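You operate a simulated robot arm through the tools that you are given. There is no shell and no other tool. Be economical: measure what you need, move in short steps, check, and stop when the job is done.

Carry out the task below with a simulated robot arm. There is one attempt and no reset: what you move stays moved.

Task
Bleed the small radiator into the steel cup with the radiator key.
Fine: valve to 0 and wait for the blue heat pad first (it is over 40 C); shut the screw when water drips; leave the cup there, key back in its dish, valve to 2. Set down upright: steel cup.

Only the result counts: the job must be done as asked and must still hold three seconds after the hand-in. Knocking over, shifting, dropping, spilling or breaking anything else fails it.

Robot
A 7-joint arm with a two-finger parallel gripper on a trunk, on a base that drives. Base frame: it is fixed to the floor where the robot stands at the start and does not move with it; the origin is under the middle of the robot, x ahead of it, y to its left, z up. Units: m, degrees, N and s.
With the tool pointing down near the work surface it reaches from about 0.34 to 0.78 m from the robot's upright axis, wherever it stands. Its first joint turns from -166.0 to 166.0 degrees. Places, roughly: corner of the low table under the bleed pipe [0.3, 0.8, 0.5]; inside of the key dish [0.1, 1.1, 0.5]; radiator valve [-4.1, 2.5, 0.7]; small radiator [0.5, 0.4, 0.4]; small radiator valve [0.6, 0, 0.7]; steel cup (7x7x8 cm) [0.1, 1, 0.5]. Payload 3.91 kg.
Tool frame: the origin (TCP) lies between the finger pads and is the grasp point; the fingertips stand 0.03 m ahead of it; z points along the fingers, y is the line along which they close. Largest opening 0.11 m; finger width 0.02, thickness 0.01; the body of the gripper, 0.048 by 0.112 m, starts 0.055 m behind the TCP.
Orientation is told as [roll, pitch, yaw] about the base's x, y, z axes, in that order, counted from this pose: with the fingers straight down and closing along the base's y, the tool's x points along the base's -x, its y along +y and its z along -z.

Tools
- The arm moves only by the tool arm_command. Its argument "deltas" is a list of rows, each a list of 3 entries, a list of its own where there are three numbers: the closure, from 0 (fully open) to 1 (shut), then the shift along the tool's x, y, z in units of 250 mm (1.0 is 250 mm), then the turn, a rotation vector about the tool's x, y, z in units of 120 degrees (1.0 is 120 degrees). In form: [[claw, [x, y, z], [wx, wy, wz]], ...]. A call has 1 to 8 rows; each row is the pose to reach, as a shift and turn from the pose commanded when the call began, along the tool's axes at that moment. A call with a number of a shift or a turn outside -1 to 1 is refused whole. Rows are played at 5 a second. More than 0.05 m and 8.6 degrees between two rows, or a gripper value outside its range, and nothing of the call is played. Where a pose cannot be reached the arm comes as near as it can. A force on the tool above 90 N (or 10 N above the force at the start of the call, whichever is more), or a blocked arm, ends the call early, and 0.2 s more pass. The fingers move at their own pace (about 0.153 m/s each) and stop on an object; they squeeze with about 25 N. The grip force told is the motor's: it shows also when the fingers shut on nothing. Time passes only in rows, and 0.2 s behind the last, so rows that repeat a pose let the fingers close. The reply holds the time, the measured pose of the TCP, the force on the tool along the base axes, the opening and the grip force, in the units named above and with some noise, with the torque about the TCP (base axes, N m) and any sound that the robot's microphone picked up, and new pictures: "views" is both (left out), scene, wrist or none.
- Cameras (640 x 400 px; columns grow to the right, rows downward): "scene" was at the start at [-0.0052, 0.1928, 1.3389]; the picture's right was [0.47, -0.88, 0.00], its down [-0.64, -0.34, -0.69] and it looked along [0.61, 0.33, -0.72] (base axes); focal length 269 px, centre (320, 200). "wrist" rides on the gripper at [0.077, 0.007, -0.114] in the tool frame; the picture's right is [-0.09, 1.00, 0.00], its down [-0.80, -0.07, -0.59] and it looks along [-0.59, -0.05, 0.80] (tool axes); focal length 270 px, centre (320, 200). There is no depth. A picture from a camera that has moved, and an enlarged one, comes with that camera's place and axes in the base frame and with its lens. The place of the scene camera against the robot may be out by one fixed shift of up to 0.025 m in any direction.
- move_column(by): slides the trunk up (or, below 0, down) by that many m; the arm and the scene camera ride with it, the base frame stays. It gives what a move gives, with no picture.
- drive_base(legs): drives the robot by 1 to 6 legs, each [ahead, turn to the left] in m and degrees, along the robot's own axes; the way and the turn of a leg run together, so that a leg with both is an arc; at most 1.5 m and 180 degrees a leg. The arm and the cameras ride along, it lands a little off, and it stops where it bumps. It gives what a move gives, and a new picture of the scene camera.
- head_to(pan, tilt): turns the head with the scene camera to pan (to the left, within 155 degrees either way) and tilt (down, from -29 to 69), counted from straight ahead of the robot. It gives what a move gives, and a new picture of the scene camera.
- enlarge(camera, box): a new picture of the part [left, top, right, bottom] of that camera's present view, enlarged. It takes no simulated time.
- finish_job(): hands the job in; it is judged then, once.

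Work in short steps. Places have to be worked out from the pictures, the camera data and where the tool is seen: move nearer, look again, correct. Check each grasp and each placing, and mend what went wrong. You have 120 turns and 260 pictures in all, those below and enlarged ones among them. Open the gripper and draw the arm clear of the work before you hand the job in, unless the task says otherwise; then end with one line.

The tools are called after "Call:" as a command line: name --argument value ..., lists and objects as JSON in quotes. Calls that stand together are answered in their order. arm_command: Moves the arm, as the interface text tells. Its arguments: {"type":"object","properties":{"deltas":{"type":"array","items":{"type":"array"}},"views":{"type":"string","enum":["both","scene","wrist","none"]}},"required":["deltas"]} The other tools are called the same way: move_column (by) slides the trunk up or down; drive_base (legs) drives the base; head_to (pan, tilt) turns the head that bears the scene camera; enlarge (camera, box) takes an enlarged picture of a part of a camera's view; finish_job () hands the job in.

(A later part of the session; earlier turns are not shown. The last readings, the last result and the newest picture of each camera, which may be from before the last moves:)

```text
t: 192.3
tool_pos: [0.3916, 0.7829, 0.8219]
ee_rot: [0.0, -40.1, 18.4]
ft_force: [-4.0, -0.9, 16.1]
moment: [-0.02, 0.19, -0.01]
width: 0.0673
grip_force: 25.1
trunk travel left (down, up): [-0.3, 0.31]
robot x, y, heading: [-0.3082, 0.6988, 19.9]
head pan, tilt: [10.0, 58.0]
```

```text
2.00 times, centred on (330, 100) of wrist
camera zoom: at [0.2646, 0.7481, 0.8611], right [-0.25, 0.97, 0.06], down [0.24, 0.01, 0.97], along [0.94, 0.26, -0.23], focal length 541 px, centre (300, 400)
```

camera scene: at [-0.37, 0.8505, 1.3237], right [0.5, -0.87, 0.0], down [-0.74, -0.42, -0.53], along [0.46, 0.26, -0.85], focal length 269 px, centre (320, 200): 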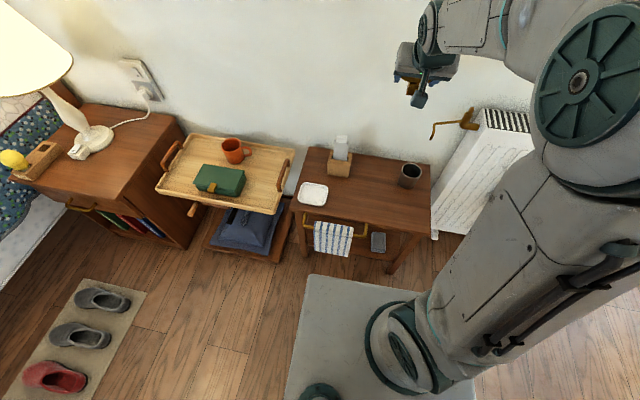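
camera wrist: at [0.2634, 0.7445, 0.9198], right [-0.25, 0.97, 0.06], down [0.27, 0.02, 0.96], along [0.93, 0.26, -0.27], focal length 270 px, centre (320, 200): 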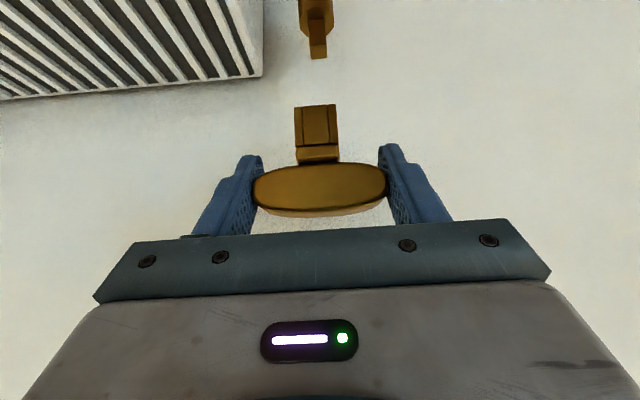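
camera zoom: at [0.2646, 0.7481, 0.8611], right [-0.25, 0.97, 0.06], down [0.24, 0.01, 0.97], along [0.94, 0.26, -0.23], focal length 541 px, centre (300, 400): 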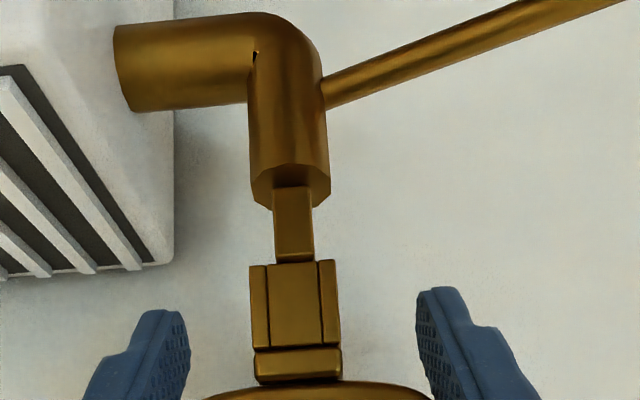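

I zoom in tightly to see which edge of the square is visible against the socket.

Call:
enlarge --camera "wrist" --box '[345, 85, 405, 145]'

Call:
enlarge --camera "wrist" --box '[345, 110, 385, 150]'

```text
6.67 times, centred on (375, 115) of wrist
camera zoom: at [0.2646, 0.7481, 0.8611], right [-0.25, 0.97, 0.06], down [0.24, 0.01, 0.97], along [0.94, 0.26, -0.23], focal length 1802 px, centre (-47, 767)
```

zoom: 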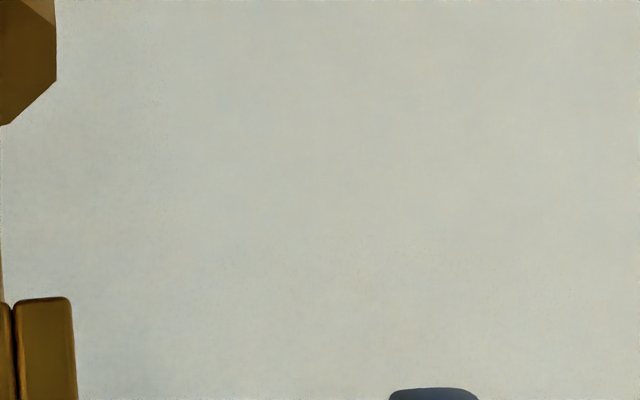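

```text
10.00 times, centred on (365, 130) of wrist
camera zoom: at [0.2646, 0.7481, 0.8611], right [-0.25, 0.97, 0.06], down [0.24, 0.01, 0.97], along [0.94, 0.26, -0.23], focal length 2703 px, centre (-130, 900)
```

zoom: 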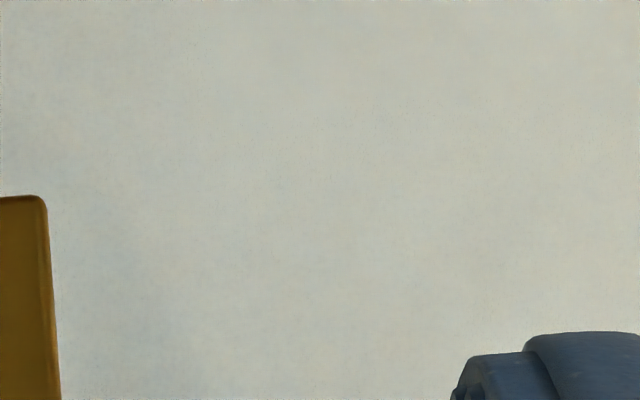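

Wrong window; the joint is at about (318,131). Zoom there.

Call:
enlarge --camera "wrist" --box '[283, 85, 353, 155]'

```text
5.71 times, centred on (318, 120) of wrist
camera zoom: at [0.2646, 0.7481, 0.8611], right [-0.25, 0.97, 0.06], down [0.24, 0.01, 0.97], along [0.94, 0.26, -0.23], focal length 1544 px, centre (331, 657)
```

zoom: 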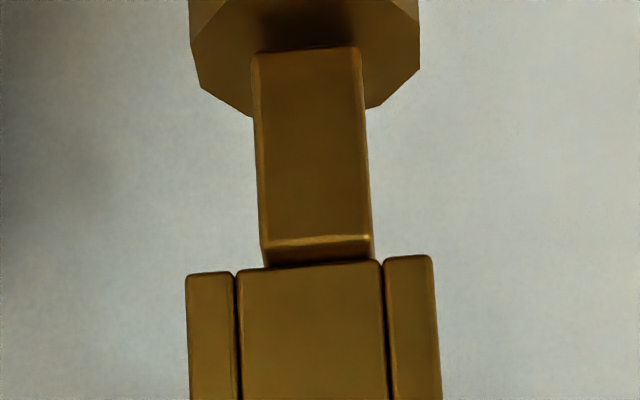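

Now it's clear: part of the square's top face shows in front of the socket, so the key is ~10 mm too far toward the wall. I lift a little, move back 10 mm and press down again.

Call:
arm_command --deltas '[[1, [-0.0103, 0, -0.0123], [0, 0, 0]], [1, [0.005, 0.002, -0.0252], [0, 0, 0]], [1, [0.0203, 0.002, -0.038], [0, 0, 0]], [1, [0.0306, 0.002, -0.0257], [0, 0, 0]], [1, [0.0409, 0.002, -0.0134], [0, 0, 0]], [1, [0.0512, 0.002, -0.0012], [0, 0, 0]], [1, [0.0512, 0.002, -0.0012], [0, 0, 0]]]' --views "none"

Call:
enlarge --camera "wrist" --box '[268, 70, 368, 170]'

```text
t: 193.9
tool_pos: [0.3838, 0.7827, 0.812]
ee_rot: [0.2, -39.9, 18.4]
ft_force: [-0.6, 0.1, -0.3]
moment: [-0.01, -0.01, 0.0]
width: 0.0673
grip_force: 25.7
trunk travel left (down, up): [-0.3, 0.31]
robot x, y, heading: [-0.3047, 0.6993, 20.1]
head pan, tilt: [10.0, 58.0]
```

```text
4.00 times, centred on (318, 120) of wrist
camera zoom: at [0.2565, 0.7459, 0.8516], right [-0.25, 0.97, 0.06], down [0.24, 0.01, 0.97], along [0.94, 0.26, -0.24], focal length 1081 px, centre (328, 520)
```

zoom: 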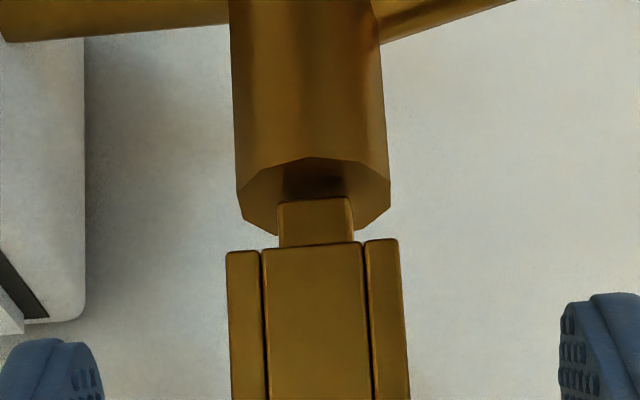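

The socket has dropped over the square with no force. I push 6 mm further on.

Call:
arm_command --deltas '[[1, [0.008, 0, 0.009], [0, 0, 0]], [1, [0.0154, 0, 0.0184], [0, 0, 0]], [1, [0.0154, 0, 0.0184], [0, 0, 0]]]' --views "none"

Call:
enlarge --camera "wrist" --box '[268, 70, 368, 170]'

```text
t: 194.7
tool_pos: [0.3842, 0.7826, 0.8091]
ee_rot: [0.0, -40.3, 18.5]
ft_force: [2.4, 2.3, 17.6]
moment: [0.11, -0.11, -0.03]
width: 0.0674
grip_force: 24.8
trunk travel left (down, up): [-0.3, 0.31]
robot x, y, heading: [-0.3055, 0.6943, 19.8]
head pan, tilt: [10.0, 58.0]
```

```text
4.00 times, centred on (318, 120) of wrist
camera zoom: at [0.2567, 0.7464, 0.8478], right [-0.25, 0.97, 0.06], down [0.24, 0.01, 0.97], along [0.94, 0.26, -0.23], focal length 1081 px, centre (328, 520)
```

zoom: 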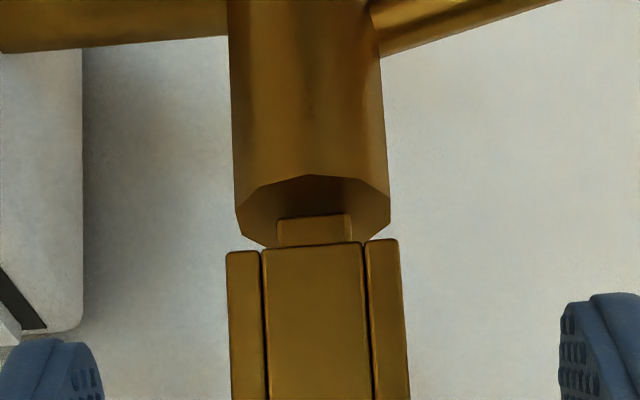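

Fully seated. Now turn the key anticlockwise (about the vertical) by 30° and watch for forces and sounds.

Call:
arm_command --deltas '[[1, [-0.003, 0, -0.004], [-0.04, 0, -0.048]], [1, [-0.005, 0, -0.006], [-0.08, 0, -0.0957]], [1, [-0.005, 0, -0.006], [-0.12, 0, -0.1436]], [1, [-0.005, 0, -0.006], [-0.16, 0, -0.1915]], [1, [-0.005, 0, -0.006], [-0.16, 0, -0.1915]]]' --views "both"

```text
t: 195.9
tool_pos: [0.3838, 0.7813, 0.8102]
ee_rot: [0.0, -40.0, 48.4]
ft_force: [5.7, -2.4, 11.1]
moment: [0.22, -0.32, -0.1]
width: 0.0673
grip_force: 25.2
trunk travel left (down, up): [-0.3, 0.31]
robot x, y, heading: [-0.307, 0.6979, 19.6]
head pan, tilt: [10.0, 58.0]
camera scene: at [-0.3705, 0.8499, 1.3238], right [0.5, -0.87, 0.0], down [-0.74, -0.42, -0.53], along [0.46, 0.26, -0.85], focal length 269 px, centre (320, 200)
camera wrist: at [0.2909, 0.6859, 0.8478], right [-0.7, 0.71, 0.06], down [0.21, 0.13, 0.97], along [0.68, 0.69, -0.24], focal length 270 px, centre (320, 200)
```

scene: 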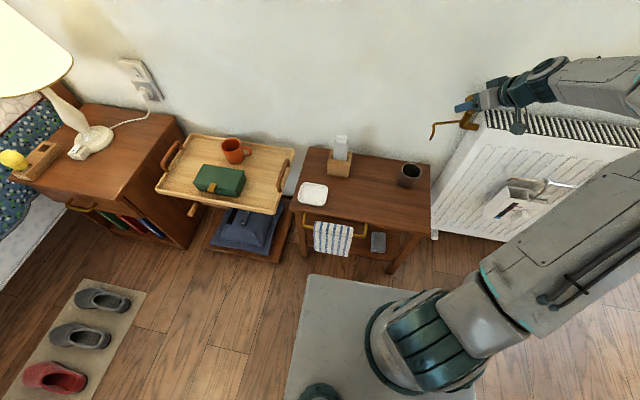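
wrist: 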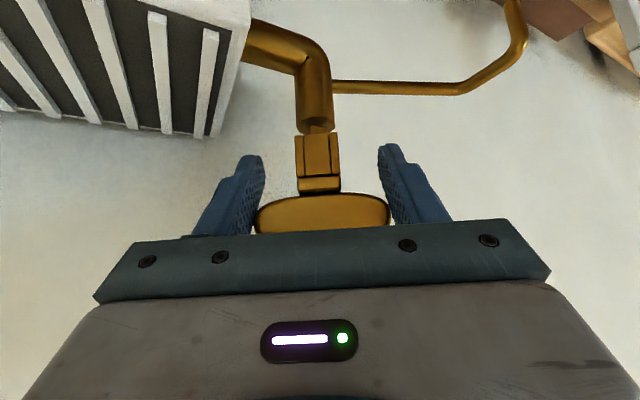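

Key and screw turned 30° smoothly. I turn another 30° and look at the spout.

Call:
arm_command --deltas '[[1, [0, 0, 0], [-0.04, 0, -0.048]], [1, [0, 0, 0], [-0.08, 0, -0.0957]], [1, [0, 0, 0], [-0.12, 0, -0.1436]], [1, [0, 0, 0], [-0.16, 0, -0.1915]], [1, [0, 0, 0], [-0.16, 0, -0.1915]]]' --views "wrist"

Call:
enlarge --camera "scene" --box '[380, 90, 500, 190]'

```text
t: 197.1
tool_pos: [0.3849, 0.7796, 0.8097]
ee_rot: [-0.1, -39.9, 78.5]
ft_force: [9.0, -7.1, 8.3]
moment: [0.23, -0.22, -0.09]
width: 0.0673
grip_force: 24.5
trunk travel left (down, up): [-0.3, 0.31]
robot x, y, heading: [-0.3066, 0.6966, 20.0]
head pan, tilt: [10.0, 58.0]
camera wrist: at [0.3517, 0.6513, 0.8477], right [-0.96, 0.27, 0.05], down [0.11, 0.21, 0.97], along [0.25, 0.94, -0.24], focal length 270 px, centre (320, 200)
```

wrist: 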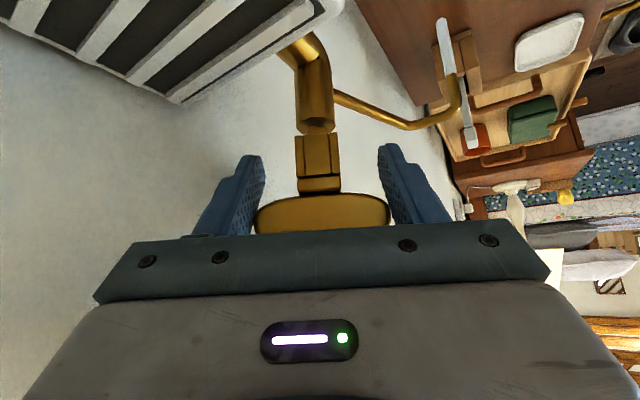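

```text
4.00 times, centred on (440, 140) of scene
camera zoom: at [-0.3698, 0.8495, 1.3239], right [0.5, -0.87, 0.0], down [-0.74, -0.42, -0.53], along [0.46, 0.26, -0.85], focal length 1075 px, centre (-160, 440)
```

zoom: 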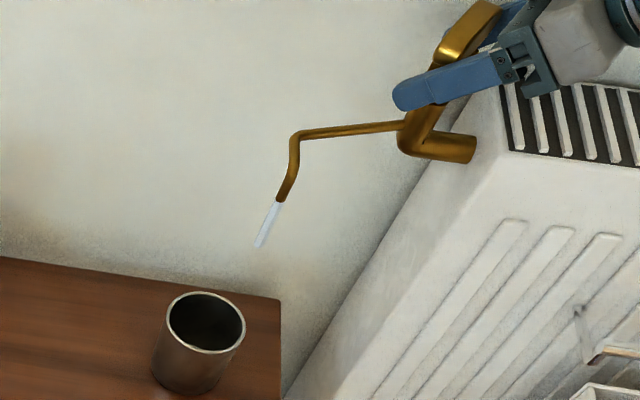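

A pale jet (air) comes from the spout: it's bleeding. I hold and wait for water, checking the spout.

Call:
arm_command --deltas '[[1, [0, 0, 0], [0, 0, 0]], [1, [0, 0, 0], [0, 0, 0]], [1, [0, 0, 0], [0, 0, 0]], [1, [0, 0, 0], [0, 0, 0]], [1, [0, 0, 0], [0, 0, 0]], [1, [0, 0, 0], [0, 0, 0]], [1, [0, 0, 0], [0, 0, 0]], [1, [0, 0, 0], [0, 0, 0]]]' --views "none"

Call:
enlarge --camera "scene" --box '[380, 90, 500, 190]'

```text
t: 198.9
tool_pos: [0.3845, 0.7807, 0.8083]
ee_rot: [-0.1, -39.9, 78.4]
ft_force: [8.4, -9.2, 7.0]
moment: [-0.06, -0.14, -0.05]
width: 0.0672
grip_force: 25.3
trunk travel left (down, up): [-0.3, 0.31]
robot x, y, heading: [-0.3071, 0.693, 19.8]
head pan, tilt: [10.0, 58.0]
```

```text
4.00 times, centred on (440, 140) of scene
camera zoom: at [-0.3698, 0.8491, 1.3239], right [0.5, -0.87, 0.0], down [-0.74, -0.42, -0.53], along [0.46, 0.26, -0.85], focal length 1075 px, centre (-160, 440)
```

zoom: 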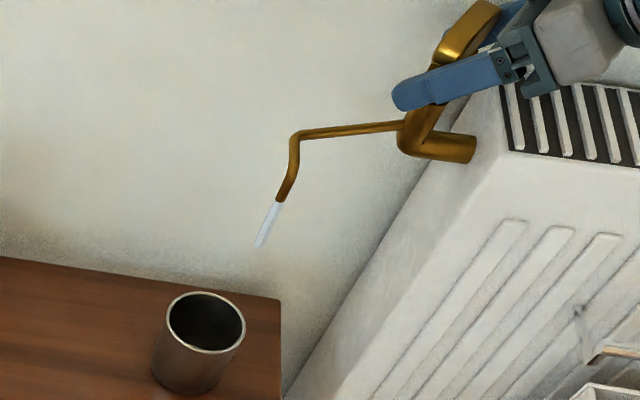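

Still air. I wait in three short steps with a look after each.

Call:
arm_command --deltas '[[1, [0, 0, 0], [0, 0, 0]], [1, [0, 0, 0], [0, 0, 0]], [1, [0, 0, 0], [0, 0, 0]], [1, [0, 0, 0], [0, 0, 0]], [1, [0, 0, 0], [0, 0, 0]], [1, [0, 0, 0], [0, 0, 0]], [1, [0, 0, 0], [0, 0, 0]], [1, [0, 0, 0], [0, 0, 0]]]' --views "none"

Call:
enlarge --camera "scene" --box '[380, 90, 500, 190]'

Call:
arm_command --deltas '[[1, [0, 0, 0], [0, 0, 0]], [1, [0, 0, 0], [0, 0, 0]], [1, [0, 0, 0], [0, 0, 0]], [1, [0, 0, 0], [0, 0, 0]], [1, [0, 0, 0], [0, 0, 0]], [1, [0, 0, 0], [0, 0, 0]], [1, [0, 0, 0], [0, 0, 0]], [1, [0, 0, 0], [0, 0, 0]]]' --views "none"

Call:
enlarge --camera "scene" --box '[380, 90, 500, 190]'

Call:
arm_command --deltas '[[1, [0, 0, 0], [0, 0, 0]], [1, [0, 0, 0], [0, 0, 0]], [1, [0, 0, 0], [0, 0, 0]], [1, [0, 0, 0], [0, 0, 0]], [1, [0, 0, 0], [0, 0, 0]], [1, [0, 0, 0], [0, 0, 0]], [1, [0, 0, 0], [0, 0, 0]], [1, [0, 0, 0], [0, 0, 0]]]' --views "none"

Call:
enlarge --camera "scene" --box '[380, 90, 500, 190]'

```text
t: 200.7
tool_pos: [0.3843, 0.779, 0.8088]
ee_rot: [0.0, -40.0, 78.5]
ft_force: [5.7, -9.3, 5.1]
moment: [-0.16, -0.19, -0.06]
width: 0.0671
grip_force: 25.3
trunk travel left (down, up): [-0.3, 0.31]
robot x, y, heading: [-0.304, 0.6965, 20.1]
head pan, tilt: [10.0, 58.0]
```

```text
4.00 times, centred on (440, 140) of scene
camera zoom: at [-0.3698, 0.8491, 1.3239], right [0.5, -0.87, 0.0], down [-0.74, -0.42, -0.53], along [0.46, 0.26, -0.85], focal length 1075 px, centre (-160, 440)
```

zoom: 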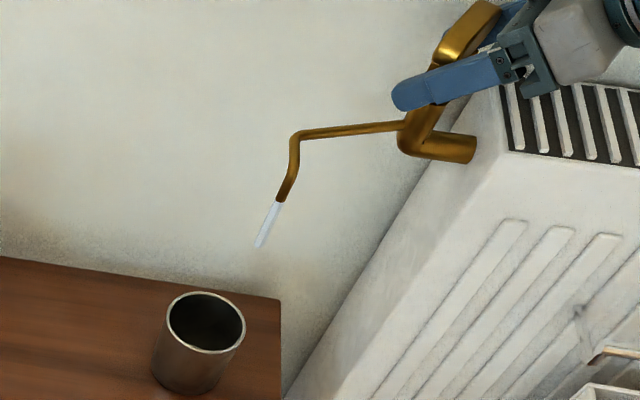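

```text
t: 202.5
tool_pos: [0.3838, 0.7801, 0.8082]
ee_rot: [0.0, -40.0, 78.4]
ft_force: [2.9, -7.7, 2.7]
moment: [-0.13, -0.08, -0.06]
width: 0.0671
grip_force: 25.3
trunk travel left (down, up): [-0.3, 0.31]
robot x, y, heading: [-0.3074, 0.6962, 20.0]
head pan, tilt: [10.0, 58.0]
```

```text
4.00 times, centred on (440, 140) of scene
camera zoom: at [-0.3698, 0.8492, 1.3239], right [0.5, -0.87, 0.0], down [-0.74, -0.42, -0.53], along [0.46, 0.26, -0.85], focal length 1075 px, centre (-160, 440)
```

zoom: 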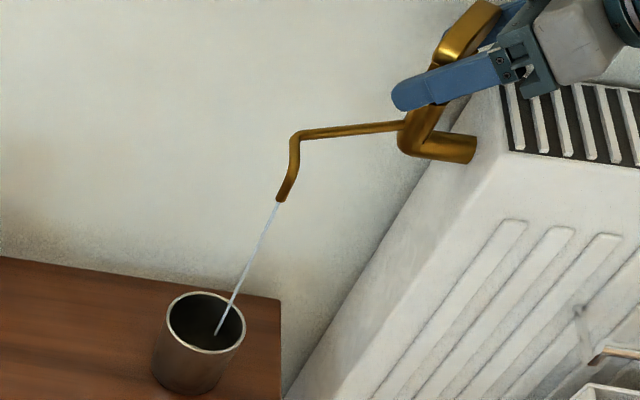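

```text
t: 204.3
tool_pos: [0.3847, 0.7807, 0.8082]
ee_rot: [0.0, -40.0, 78.5]
ft_force: [1.7, -4.1, 1.5]
moment: [-0.04, -0.06, -0.04]
width: 0.0671
grip_force: 24.6
trunk travel left (down, up): [-0.3, 0.31]
robot x, y, heading: [-0.3071, 0.695, 19.8]
head pan, tilt: [10.0, 58.0]
```

```text
4.00 times, centred on (440, 140) of scene
camera zoom: at [-0.3699, 0.8494, 1.3238], right [0.5, -0.87, 0.0], down [-0.74, -0.42, -0.53], along [0.46, 0.26, -0.85], focal length 1075 px, centre (-160, 440)
```

zoom: 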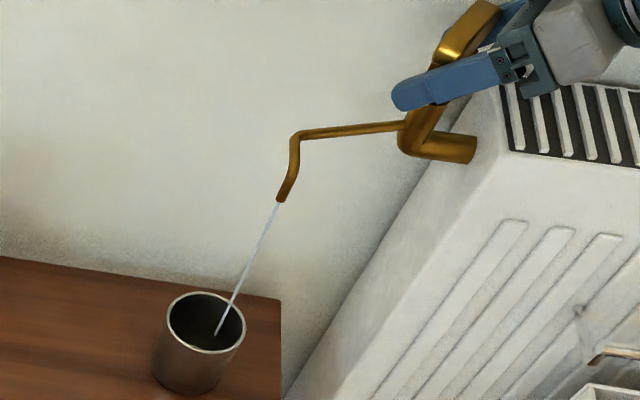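

Water is running into the cup. I shut the screw: turn clockwise 60° plus a few degrees to seat it.

Call:
arm_command --deltas '[[1, [0, 0, 0], [0.043, 0, 0.0513]], [1, [0, 0, 0], [0.086, 0, 0.1026]], [1, [0, 0, 0], [0.129, 0, 0.1539]], [1, [0, 0, 0], [0.172, 0, 0.2052]], [1, [0, 0, 0], [0.215, 0, 0.2565]], [1, [0, 0, 0], [0.258, 0, 0.3078]], [1, [0, 0, 0], [0.301, 0, 0.3591]], [1, [0, 0, 0], [0.338, 0, 0.403]]]' --views "none"

Call:
arm_command --deltas '[[1, [0, 0, 0], [0, 0, 0]], [1, [0, 0, 0], [0, 0, 0]], [1, [0, 0, 0], [0, 0, 0]]]' --views "wrist"

Call:
enlarge --camera "scene" --box '[380, 90, 500, 190]'

```text
t: 206.1
tool_pos: [0.3837, 0.782, 0.8088]
ee_rot: [0.1, -40.1, 15.2]
ft_force: [-14.2, -1.8, 2.2]
moment: [0.0, -0.08, 0.08]
width: 0.0669
grip_force: 24.7
trunk travel left (down, up): [-0.3, 0.31]
robot x, y, heading: [-0.3079, 0.698, 19.9]
head pan, tilt: [10.0, 58.0]
```

```text
t: 206.9
tool_pos: [0.3841, 0.7822, 0.8093]
ee_rot: [0.0, -40.0, 15.3]
ft_force: [-17.0, 2.3, 2.0]
moment: [0.05, 0.18, 0.1]
width: 0.0672
grip_force: 25.2
trunk travel left (down, up): [-0.3, 0.31]
robot x, y, heading: [-0.306, 0.7018, 20.1]
head pan, tilt: [10.0, 58.0]
camera wrist: at [0.2544, 0.7535, 0.8478], right [-0.2, 0.98, 0.06], down [0.24, -0.01, 0.97], along [0.95, 0.21, -0.23], focal length 270 px, centre (320, 200)
```

wrist: 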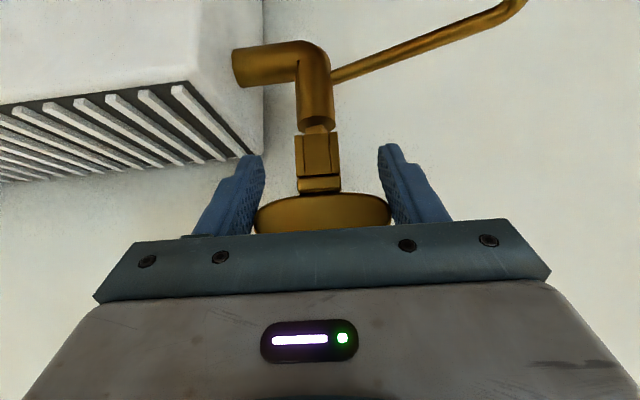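

```text
4.00 times, centred on (440, 140) of scene
camera zoom: at [-0.3717, 0.85, 1.3237], right [0.5, -0.87, 0.0], down [-0.73, -0.42, -0.53], along [0.46, 0.26, -0.85], focal length 1075 px, centre (-160, 440)
```

zoom: 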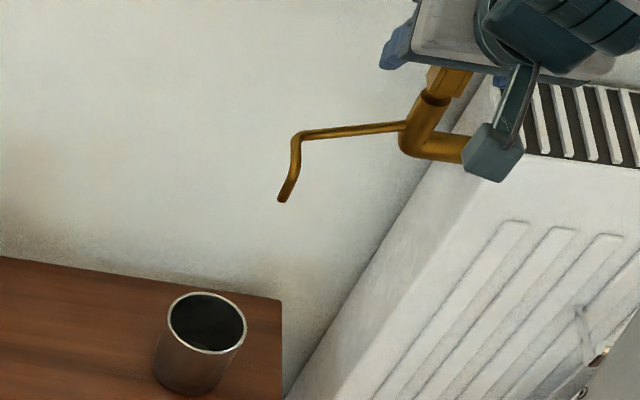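

Flow stopped. To take up the socket's play and be sure it is shut, I turn 14° further clockwise and check the reaction.

Call:
arm_command --deltas '[[1, [0, 0, 0], [0.0268, 0, 0.0319]], [1, [0, 0, 0], [0.0536, 0, 0.0638]], [1, [0, 0, 0], [0.075, 0, 0.0894]], [1, [0, 0, 0], [0.075, 0, 0.0894]]]' --views "none"

Call:
enlarge --camera "wrist" --box '[248, 80, 388, 220]'

```text
t: 207.9
tool_pos: [0.3835, 0.7831, 0.8089]
ee_rot: [0.0, -40.1, 1.3]
ft_force: [-13.7, 6.3, 1.9]
moment: [0.08, 0.02, 0.1]
width: 0.0672
grip_force: 24.9
trunk travel left (down, up): [-0.3, 0.31]
robot x, y, heading: [-0.3064, 0.6941, 19.9]
head pan, tilt: [10.0, 58.0]
```

```text
2.86 times, centred on (318, 150) of wrist
camera zoom: at [0.2513, 0.7863, 0.8479], right [0.05, 1.0, 0.06], down [0.23, -0.07, 0.97], along [0.97, -0.03, -0.23], focal length 772 px, centre (326, 343)
```

zoom: 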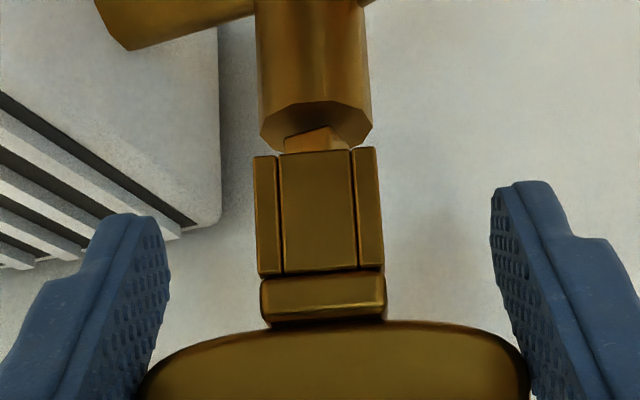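

The play is ~25°: the square still stands ~8° short of its original angle. I turn another 13° clockwise to shut it fully.

Call:
arm_command --deltas '[[1, [0, 0, 0], [0.0232, 0, 0.0277]], [1, [0, 0, 0], [0.0464, 0, 0.0553]], [1, [0, 0, 0], [0.07, 0, 0.083]], [1, [0, 0, 0], [0.07, 0, 0.083]]]' --views "none"

Call:
enlarge --camera "wrist" --box '[248, 80, 388, 220]'

```text
t: 208.9
tool_pos: [0.3841, 0.783, 0.809]
ee_rot: [0.0, -40.2, -11.7]
ft_force: [-10.5, 8.7, -1.3]
moment: [-0.01, -0.79, 0.51]
width: 0.0674
grip_force: 25.0
trunk travel left (down, up): [-0.3, 0.31]
robot x, y, heading: [-0.3089, 0.6965, 19.7]
head pan, tilt: [10.0, 58.0]
```

```text
2.86 times, centred on (318, 150) of wrist
camera zoom: at [0.2557, 0.8165, 0.848], right [0.27, 0.96, 0.06], down [0.21, -0.12, 0.97], along [0.94, -0.25, -0.23], focal length 772 px, centre (326, 343)
```

zoom: 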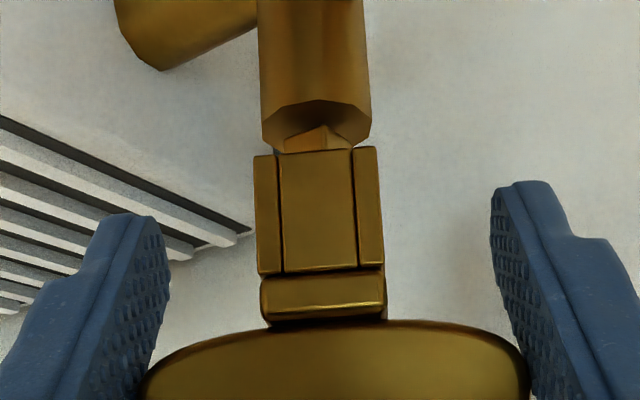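

Clear reaction of 0.5 N·m and the square is back at its original angle: shut. I turn the key back into its play, lift it off, and carry it high back towards the dish.

Call:
arm_command --deltas '[[1, [0, 0, 0], [-0.0375, 0, -0.0448]], [1, [0, 0, 0], [-0.075, 0, -0.0896]], [1, [0, 0, 0], [-0.1125, 0, -0.1344]], [1, [0, 0, 0], [-0.15, 0, -0.179]], [1, [0, 0, 0], [-0.15, 0, -0.179]]]' --views "none"

Call:
arm_command --deltas '[[1, [-0.04, 0, -0.048], [0, 0, 0]], [1, [-0.1, 0, -0.12], [0, 0, 0]], [1, [-0.18, 0, -0.215], [0, 0, 0]], [1, [-0.26, 0, -0.31], [0, 0, 0]], [1, [-0.34, 0, -0.405], [0, 0, 0]], [1, [-0.34, 0, -0.405], [0, 0, 0]]]' --views "wrist"

Call:
arm_command --deltas '[[1, [0.0575, 0.15, -0.048], [0, 0, 0]], [1, [0.115, 0.3, -0.096], [0, 0, 0]], [1, [0.1725, 0.45, -0.144], [0, 0, 0]], [1, [0.23, 0.6, -0.192], [0, 0, 0]], [1, [0.2875, 0.75, -0.24], [0, 0, 0]], [1, [0.345, 0.9, -0.29], [0, 0, 0]]]' --views "none"

Call:
arm_command --deltas '[[1, [0.058, 0.152, -0.049], [0, 0, 0]], [1, [0.116, 0.304, -0.098], [0, 0, 0]], [1, [0.174, 0.456, -0.147], [0, 0, 0]], [1, [0.232, 0.608, -0.196], [0, 0, 0]], [1, [0.29, 0.76, -0.245], [0, 0, 0]], [1, [0.4, 0.76, -0.11], [0, 0, 0]], [1, [0.51, 0.76, 0.02], [0, 0, 0]], [1, [0.62, 0.76, 0.15], [0, 0, 0]]]' --views "both"

```text
t: 210.1
tool_pos: [0.3849, 0.7816, 0.8095]
ee_rot: [-0.2, -40.1, 16.4]
ft_force: [-1.1, -1.4, 3.2]
moment: [-0.02, 0.02, -0.03]
width: 0.0672
grip_force: 25.0
trunk travel left (down, up): [-0.3, 0.31]
robot x, y, heading: [-0.3062, 0.6965, 19.6]
head pan, tilt: [10.0, 58.0]
```

```text
t: 211.5
tool_pos: [0.3851, 0.7819, 0.9435]
ee_rot: [-0.1, -40.0, 16.3]
ft_force: [-0.3, 0.4, -1.3]
moment: [0.0, -0.03, 0.03]
width: 0.0671
grip_force: 25.3
trunk travel left (down, up): [-0.3, 0.31]
robot x, y, heading: [-0.3069, 0.6965, 19.8]
head pan, tilt: [10.0, 58.0]
camera wrist: at [0.2554, 0.7508, 0.9812], right [-0.21, 0.98, 0.06], down [0.24, 0.0, 0.97], along [0.95, 0.22, -0.24], focal length 270 px, centre (320, 200)
```

wrist: 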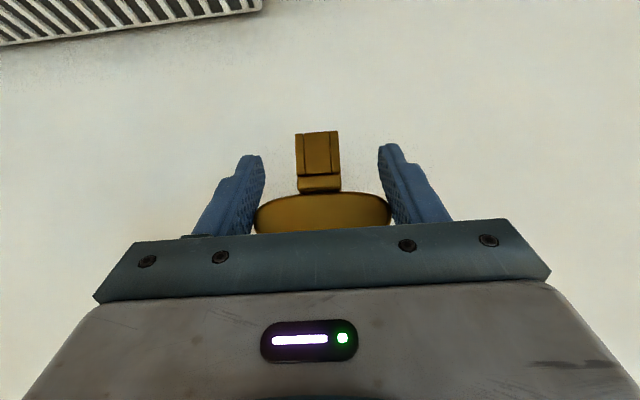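

```text
t: 212.9
tool_pos: [0.2122, 0.9667, 0.9419]
ee_rot: [-0.2, -40.0, 16.4]
ft_force: [0.0, -0.3, -1.4]
moment: [-0.02, 0.01, -0.02]
width: 0.0671
grip_force: 25.1
trunk travel left (down, up): [-0.3, 0.31]
robot x, y, heading: [-0.3037, 0.697, 19.7]
head pan, tilt: [10.0, 58.0]
```

```text
t: 214.7
tool_pos: [0.0707, 1.1231, 0.8127]
ee_rot: [-0.1, -40.1, 16.3]
ft_force: [-0.4, -0.3, -0.7]
moment: [0.01, -0.01, -0.02]
width: 0.0674
grip_force: 24.8
trunk travel left (down, up): [-0.3, 0.31]
robot x, y, heading: [-0.3037, 0.6985, 20.1]
head pan, tilt: [10.0, 58.0]
camera scene: at [-0.37, 0.8503, 1.3238], right [0.5, -0.87, 0.0], down [-0.74, -0.42, -0.53], along [0.46, 0.26, -0.85], focal length 269 px, centre (320, 200)
camera wrist: at [-0.0579, 1.0928, 0.8506], right [-0.21, 0.98, 0.06], down [0.24, 0.0, 0.97], along [0.95, 0.22, -0.24], focal length 270 px, centre (320, 200)
```

scene: 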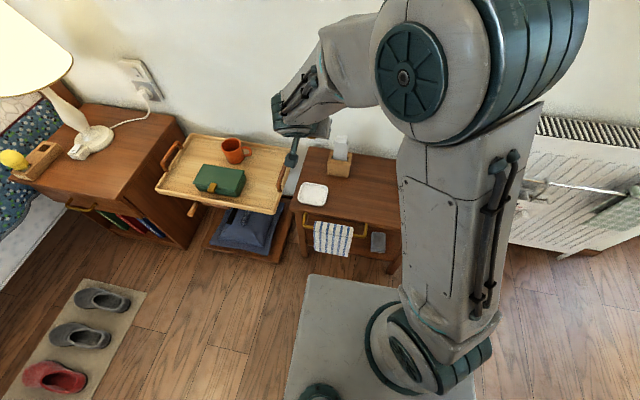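
wrist: 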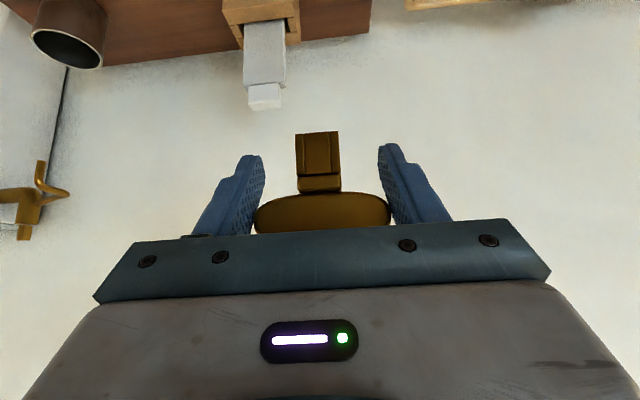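

Now I descend to just above the dish and check alignment.

Call:
arm_command --deltas '[[1, [0.11, 0, 0.13], [0, 0, 0]], [1, [0.22, 0, 0.26], [0, 0, 0]], [1, [0.33, 0, 0.39], [0, 0, 0]], [1, [0.44, 0, 0.52], [0, 0, 0]], [1, [0.55, 0, 0.646], [0, 0, 0]], [1, [0.55, 0, 0.646], [0, 0, 0]]]' --views "wrist"

Call:
enlarge --camera "scene" --box '[270, 150, 370, 220]'

```text
t: 216.1
tool_pos: [0.0671, 1.123, 0.6005]
ee_rot: [-0.1, -39.9, 16.2]
ft_force: [0.2, -0.3, -1.1]
moment: [-0.06, 0.01, 0.0]
width: 0.0673
grip_force: 25.2
trunk travel left (down, up): [-0.3, 0.31]
robot x, y, heading: [-0.3088, 0.6955, 19.8]
head pan, tilt: [10.0, 58.0]
camera wrist: at [-0.0617, 1.0913, 0.6397], right [-0.21, 0.98, 0.06], down [0.24, 0.0, 0.97], along [0.95, 0.22, -0.24], focal length 270 px, centre (320, 200)
```

wrist: 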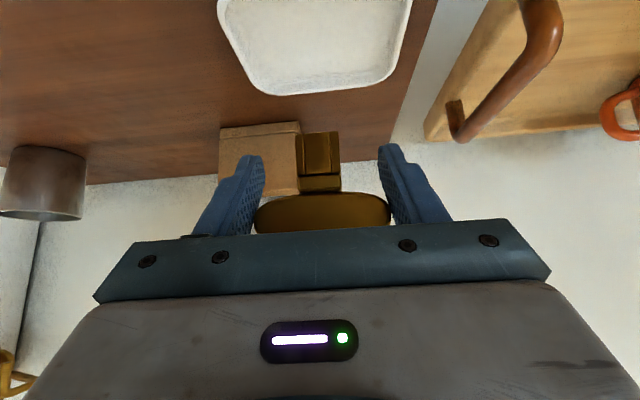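

```text
5.71 times, centred on (320, 185) of scene
camera zoom: at [-0.3698, 0.8505, 1.3237], right [0.5, -0.87, 0.0], down [-0.74, -0.42, -0.53], along [0.46, 0.26, -0.85], focal length 1535 px, centre (320, 286)
```

zoom: 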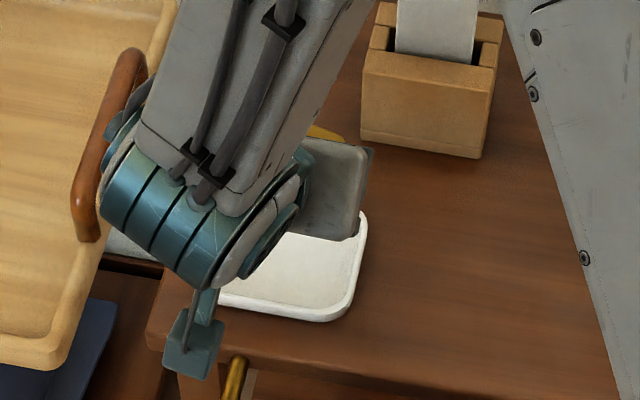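

The dish now appears ~7 mm nearer and ~6 mm further left (base slip after the bump), so I correct, and lower to just above the dish floor.

Call:
arm_command --deltas '[[1, [0.0214, 0.023, -0.018], [0, 0, 0]], [1, [0.09, 0.023, 0.064], [0, 0, 0]], [1, [0.15, 0.023, 0.135], [0, 0, 0]], [1, [0.19, 0.023, 0.183], [0, 0, 0]], [1, [0.2002, 0.023, 0.195], [0, 0, 0]], [1, [0.2002, 0.023, 0.195], [0, 0, 0]]]' --views "wrist"

Call:
enlarge --camera "wrist" --box '[220, 60, 420, 240]'

```text
t: 217.5
tool_pos: [0.0594, 1.1254, 0.5333]
ee_rot: [0.0, -40.2, 16.2]
ft_force: [-1.5, -1.4, 18.3]
moment: [-0.08, -0.24, -0.19]
width: 0.0675
grip_force: 24.8
trunk travel left (down, up): [-0.3, 0.31]
robot x, y, heading: [-0.3084, 0.6962, 19.9]
head pan, tilt: [10.0, 58.0]
camera wrist: at [-0.0688, 1.094, 0.5713], right [-0.21, 0.98, 0.06], down [0.24, 0.0, 0.97], along [0.95, 0.22, -0.23], focal length 270 px, centre (320, 200)
```

wrist: 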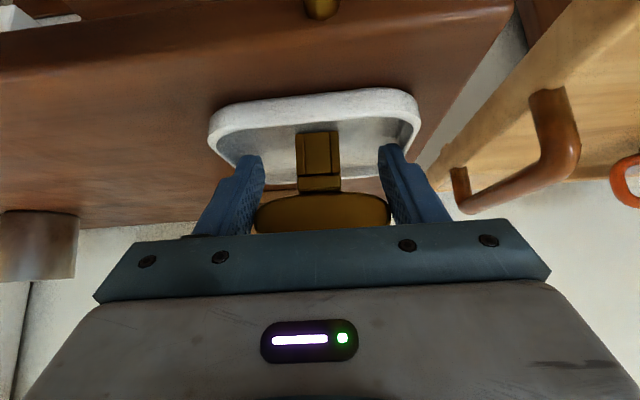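

```text
2.22 times, centred on (320, 150) of wrist
camera zoom: at [-0.0688, 1.094, 0.5713], right [-0.21, 0.98, 0.06], down [0.24, 0.0, 0.97], along [0.95, 0.22, -0.23], focal length 601 px, centre (320, 311)
```

zoom: 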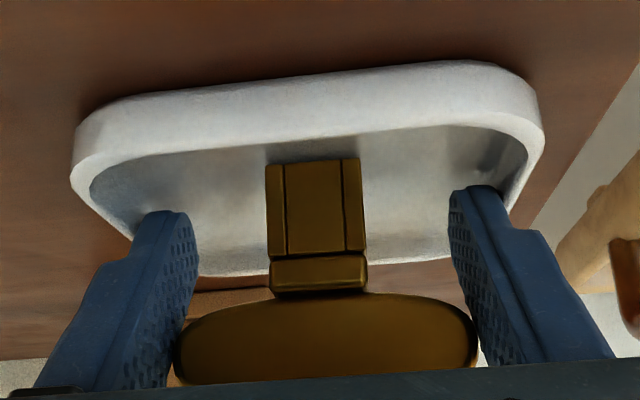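

The key stands on the dish floor (18 N contact). I open just slightly, rise straight up clear, then check it.

Call:
arm_command --deltas '[[0.31, [-0.004, 0, -0.005], [0, 0, 0]], [0.31, [-0.004, 0, -0.005], [0, 0, 0]], [0.31, [-0.03, 0, -0.036], [0, 0, 0]], [0.31, [-0.08, 0, -0.095], [0, 0, 0]], [0.31, [-0.15, 0, -0.18], [0, 0, 0]], [0.31, [-0.25, 0, -0.3], [0, 0, 0]], [0.31, [-0.25, 0, -0.3], [0, 0, 0]]]' --views "wrist"

Call:
arm_command --deltas '[[0.31, [-0.11, 0, -0.13], [0, 0, 0]], [0.31, [-0.22, 0, -0.26], [0, 0, 0]], [0.31, [-0.33, 0, -0.39], [0, 0, 0]], [0.31, [-0.44, 0, -0.52], [0, 0, 0]], [0.31, [-0.55, 0, -0.65], [0, 0, 0]], [0.31, [-0.66, 0, -0.78], [0, 0, 0]], [0.31, [-0.77, 0, -0.91], [0, 0, 0]]]' --views "scene"

Call:
enlarge --camera "scene" --box '[270, 150, 430, 240]'

```text
t: 219.1
tool_pos: [0.0583, 1.1241, 0.6279]
ee_rot: [-0.1, -40.1, 16.3]
ft_force: [-0.8, -0.3, -3.5]
moment: [-0.01, 0.01, 0.01]
width: 0.0714
grip_force: 0.0
trunk travel left (down, up): [-0.3, 0.31]
robot x, y, heading: [-0.3098, 0.6949, 19.8]
head pan, tilt: [10.0, 58.0]
camera wrist: at [-0.0707, 1.0942, 0.6672], right [-0.21, 0.98, 0.05], down [0.24, 0.0, 0.97], along [0.95, 0.22, -0.24], focal length 270 px, centre (320, 200)
```

wrist: 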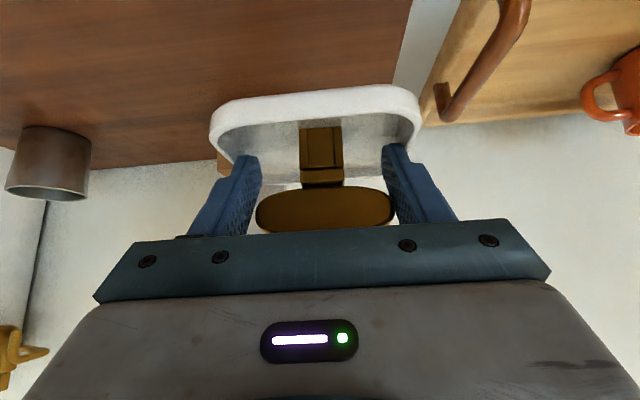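

```text
t: 220.7
tool_pos: [0.0599, 1.1253, 0.9286]
ee_rot: [-0.2, -39.9, 16.4]
ft_force: [0.1, 1.4, -2.4]
moment: [-0.02, 0.03, 0.01]
width: 0.0713
grip_force: 0.0
trunk travel left (down, up): [-0.3, 0.31]
robot x, y, heading: [-0.3059, 0.6968, 19.9]
head pan, tilt: [10.0, 58.0]
camera scene: at [-0.3699, 0.8504, 1.3237], right [0.5, -0.87, 0.0], down [-0.74, -0.42, -0.53], along [0.46, 0.26, -0.85], focal length 269 px, centre (320, 200)
```

scene: 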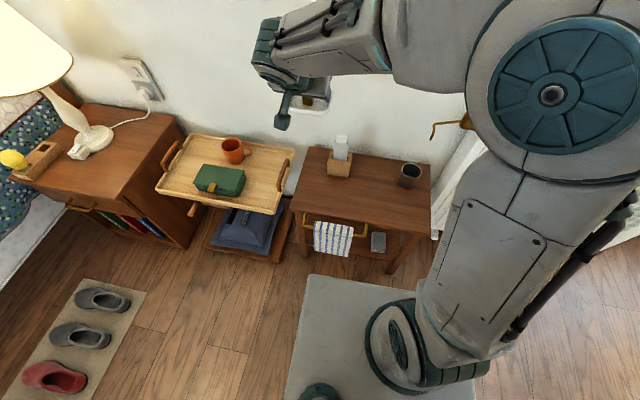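

```text
4.00 times, centred on (350, 195) of scene
camera zoom: at [-0.3699, 0.8504, 1.3237], right [0.5, -0.87, 0.0], down [-0.74, -0.42, -0.53], along [0.46, 0.26, -0.85], focal length 1075 px, centre (200, 220)
```

zoom: 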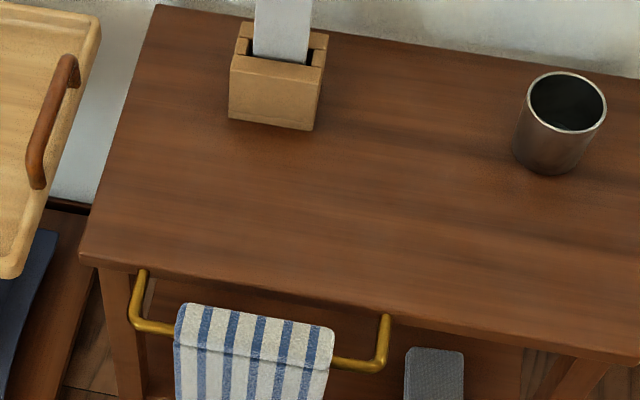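

The fingers spread against the dish walls and lifted the dish with the key in it. I lower it straight back to exactly where it stood, without changing the grip.

Call:
arm_command --deltas '[[0.31, [0.11, 0, 0.13], [0, 0, 0]], [0.31, [0.22, 0, 0.26], [0, 0, 0]], [0.31, [0.33, 0, 0.39], [0, 0, 0]], [0.31, [0.44, 0, 0.52], [0, 0, 0]], [0.31, [0.55, 0, 0.65], [0, 0, 0]], [0.31, [0.66, 0, 0.78], [0, 0, 0]], [0.31, [0.77, 0, 0.91], [0, 0, 0]], [0.31, [0.77, 0, 0.91], [0, 0, 0]]]' --views "none"

Call:
arm_command --deltas '[[0.31, [0.08, 0, 0.095], [0, 0, 0]], [0.31, [0.15, 0, 0.18], [0, 0, 0]], [0.31, [0.2, 0, 0.24], [0, 0, 0]], [0.31, [0.225, 0, 0.27], [0, 0, 0]], [0.31, [0.24, 0, 0.288], [0, 0, 0]], [0.31, [0.245, 0, 0.294], [0, 0, 0]], [0.31, [0.245, 0, 0.294], [0, 0, 0]]]' --views "wrist"

Call:
enlarge --camera "wrist" --box '[220, 60, 420, 240]'

```text
t: 222.5
tool_pos: [0.0599, 1.1208, 0.6285]
ee_rot: [-0.1, -40.1, 16.2]
ft_force: [0.1, -0.6, -2.6]
moment: [0.01, -0.02, 0.02]
width: 0.0712
grip_force: 0.1
trunk travel left (down, up): [-0.3, 0.31]
robot x, y, heading: [-0.3076, 0.6964, 19.8]
head pan, tilt: [10.0, 58.0]
```

```text
t: 224.1
tool_pos: [0.0597, 1.1237, 0.5338]
ee_rot: [0.0, -40.2, 16.3]
ft_force: [2.2, 0.2, 5.2]
moment: [0.02, -0.12, 0.01]
width: 0.0715
grip_force: 0.0
trunk travel left (down, up): [-0.3, 0.31]
robot x, y, heading: [-0.3088, 0.6972, 19.9]
head pan, tilt: [10.0, 58.0]
camera wrist: at [-0.0682, 1.0936, 0.5727], right [-0.21, 0.98, 0.06], down [0.24, 0.0, 0.97], along [0.95, 0.22, -0.23], focal length 270 px, centre (320, 200)
```

wrist: 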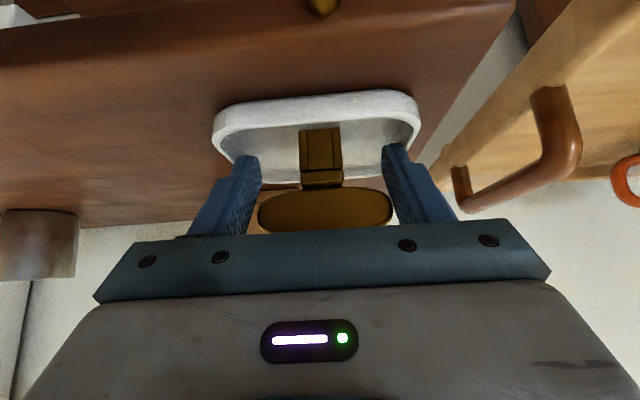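

```text
2.22 times, centred on (320, 150) of wrist
camera zoom: at [-0.0682, 1.0936, 0.5727], right [-0.21, 0.98, 0.06], down [0.24, 0.0, 0.97], along [0.95, 0.22, -0.23], focal length 601 px, centre (320, 311)
```

zoom: 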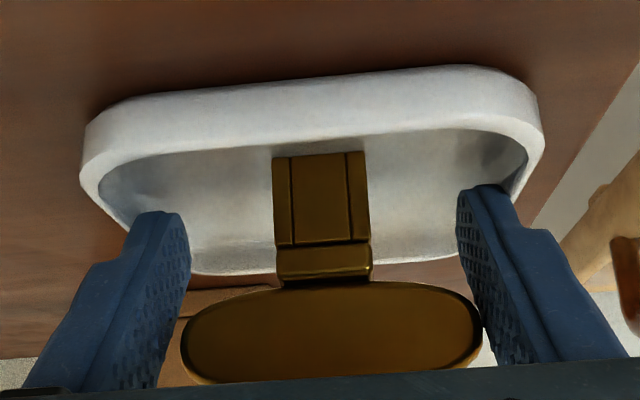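

Dish is back on the table, key upright in it. I close 1.5 mm so the fingers free the walls, then rise slowly and check.

Call:
arm_command --deltas '[[0.365, [0, 0, 0], [0, 0, 0]], [0.365, [0, 0, 0], [0, 0, 0]], [0.365, [-0.01, 0, -0.012], [0, 0, 0]], [0.365, [-0.03, 0, -0.036], [0, 0, 0]], [0.365, [-0.06, 0, -0.072], [0, 0, 0]], [0.365, [-0.11, 0, -0.13], [0, 0, 0]], [0.365, [-0.11, 0, -0.13], [0, 0, 0]]]' --views "wrist"

```text
t: 225.7
tool_pos: [0.0595, 1.1231, 0.5752]
ee_rot: [-0.2, -40.0, 16.5]
ft_force: [-0.2, -0.7, -0.3]
moment: [0.03, 0.0, -0.01]
width: 0.0699
grip_force: 0.5
trunk travel left (down, up): [-0.3, 0.31]
robot x, y, heading: [-0.3065, 0.6954, 19.7]
head pan, tilt: [10.0, 58.0]
camera wrist: at [-0.0691, 1.0936, 0.6141], right [-0.21, 0.98, 0.05], down [0.24, 0.0, 0.97], along [0.95, 0.22, -0.24], focal length 270 px, centre (320, 200)
```

wrist: 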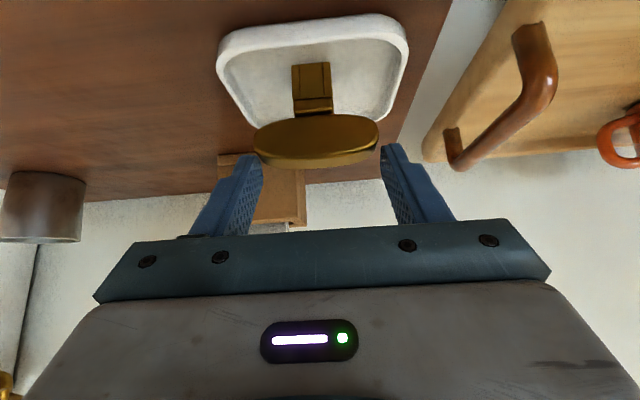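

The key stands free in its dish on the table. I lift the arm and drive back to the valve station by the same lanes.

Call:
arm_command --deltas '[[0.36, [-0.107, 0, -0.127], [0, 0, 0]], [0.36, [-0.214, 0, -0.254], [0, 0, 0]], [0.36, [-0.321, 0, -0.381], [0, 0, 0]], [0.36, [-0.428, 0, -0.508], [0, 0, 0]], [0.36, [-0.535, 0, -0.635], [0, 0, 0]], [0.36, [-0.642, 0, -0.762], [0, 0, 0]], [0.36, [-0.749, 0, -0.889], [0, 0, 0]], [0.36, [-0.83, 0, -0.99], [0, 0, 0]]]' --views "none"

Call:
enlarge --camera "scene" --box '[270, 150, 430, 240]'

Call:
drive_base --legs '[[-0.13, 0], [0, 90], [-0.768, 0], [0, -88.5], [-0.12, 0]]'

Call:
head_to --pan -10 --tilt 40

```text
t: 227.5
tool_pos: [0.06, 1.1251, 0.8991]
ee_rot: [0.0, -40.0, 16.3]
ft_force: [0.0, 0.3, 0.3]
moment: [0.0, 0.03, 0.03]
width: 0.0703
grip_force: 0.0
trunk travel left (down, up): [-0.3, 0.31]
robot x, y, heading: [-0.3079, 0.6968, 19.8]
head pan, tilt: [10.0, 58.0]
```

```text
4.00 times, centred on (350, 195) of scene
camera zoom: at [-0.37, 0.8502, 1.3237], right [0.5, -0.87, 0.0], down [-0.74, -0.42, -0.53], along [0.46, 0.26, -0.85], focal length 1075 px, centre (200, 220)
```

zoom: 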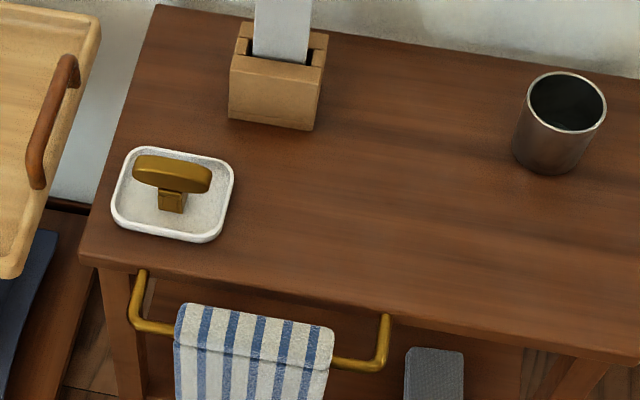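

```text
t: 241.0
tool_pos: [0.0909, 0.3337, 0.8996]
ee_rot: [-0.2, -40.0, 18.1]
ft_force: [0.2, 0.1, -0.3]
moment: [0.0, 0.0, 0.0]
width: 0.0703
grip_force: 0.0
trunk travel left (down, up): [-0.3, 0.31]
robot x, y, heading: [-0.2639, -0.1107, 22.4]
head pan, tilt: [10.0, 58.0]
camera scene: at [-0.3312, 0.0447, 1.3237], right [0.53, -0.85, 0.0], down [-0.72, -0.45, -0.53], along [0.45, 0.28, -0.85], focal length 269 px, centre (320, 200)
```

scene: 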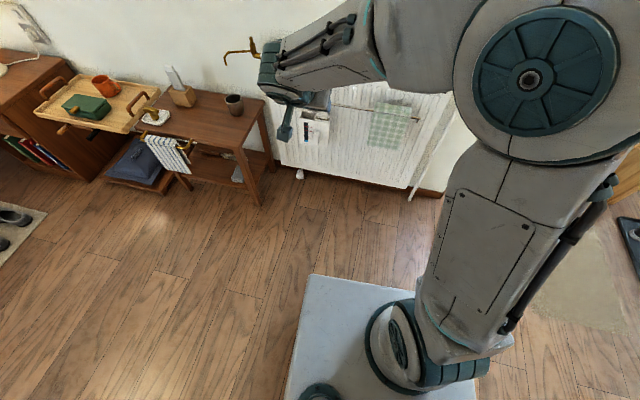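

```text
t: 241.8
tool_pos: [0.09, 0.3334, 0.8977]
ee_rot: [0.0, -40.0, 18.3]
ft_force: [0.2, -0.2, -1.0]
moment: [0.01, 0.03, 0.04]
width: 0.0702
grip_force: 0.0
trunk travel left (down, up): [-0.3, 0.31]
robot x, y, heading: [-0.2628, -0.1066, 21.8]
head pan, tilt: [-10.0, 40.0]
camera scene: at [-0.3065, 0.0259, 1.3481], right [0.21, -0.98, 0.0], down [-0.63, -0.14, -0.77], along [0.75, 0.16, -0.64], focal length 269 px, centre (320, 200)
```

scene: 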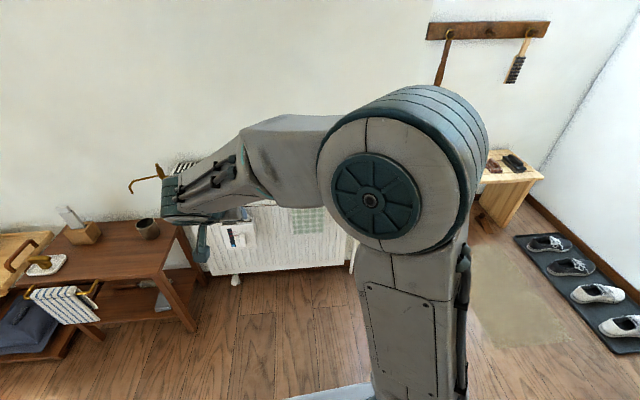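

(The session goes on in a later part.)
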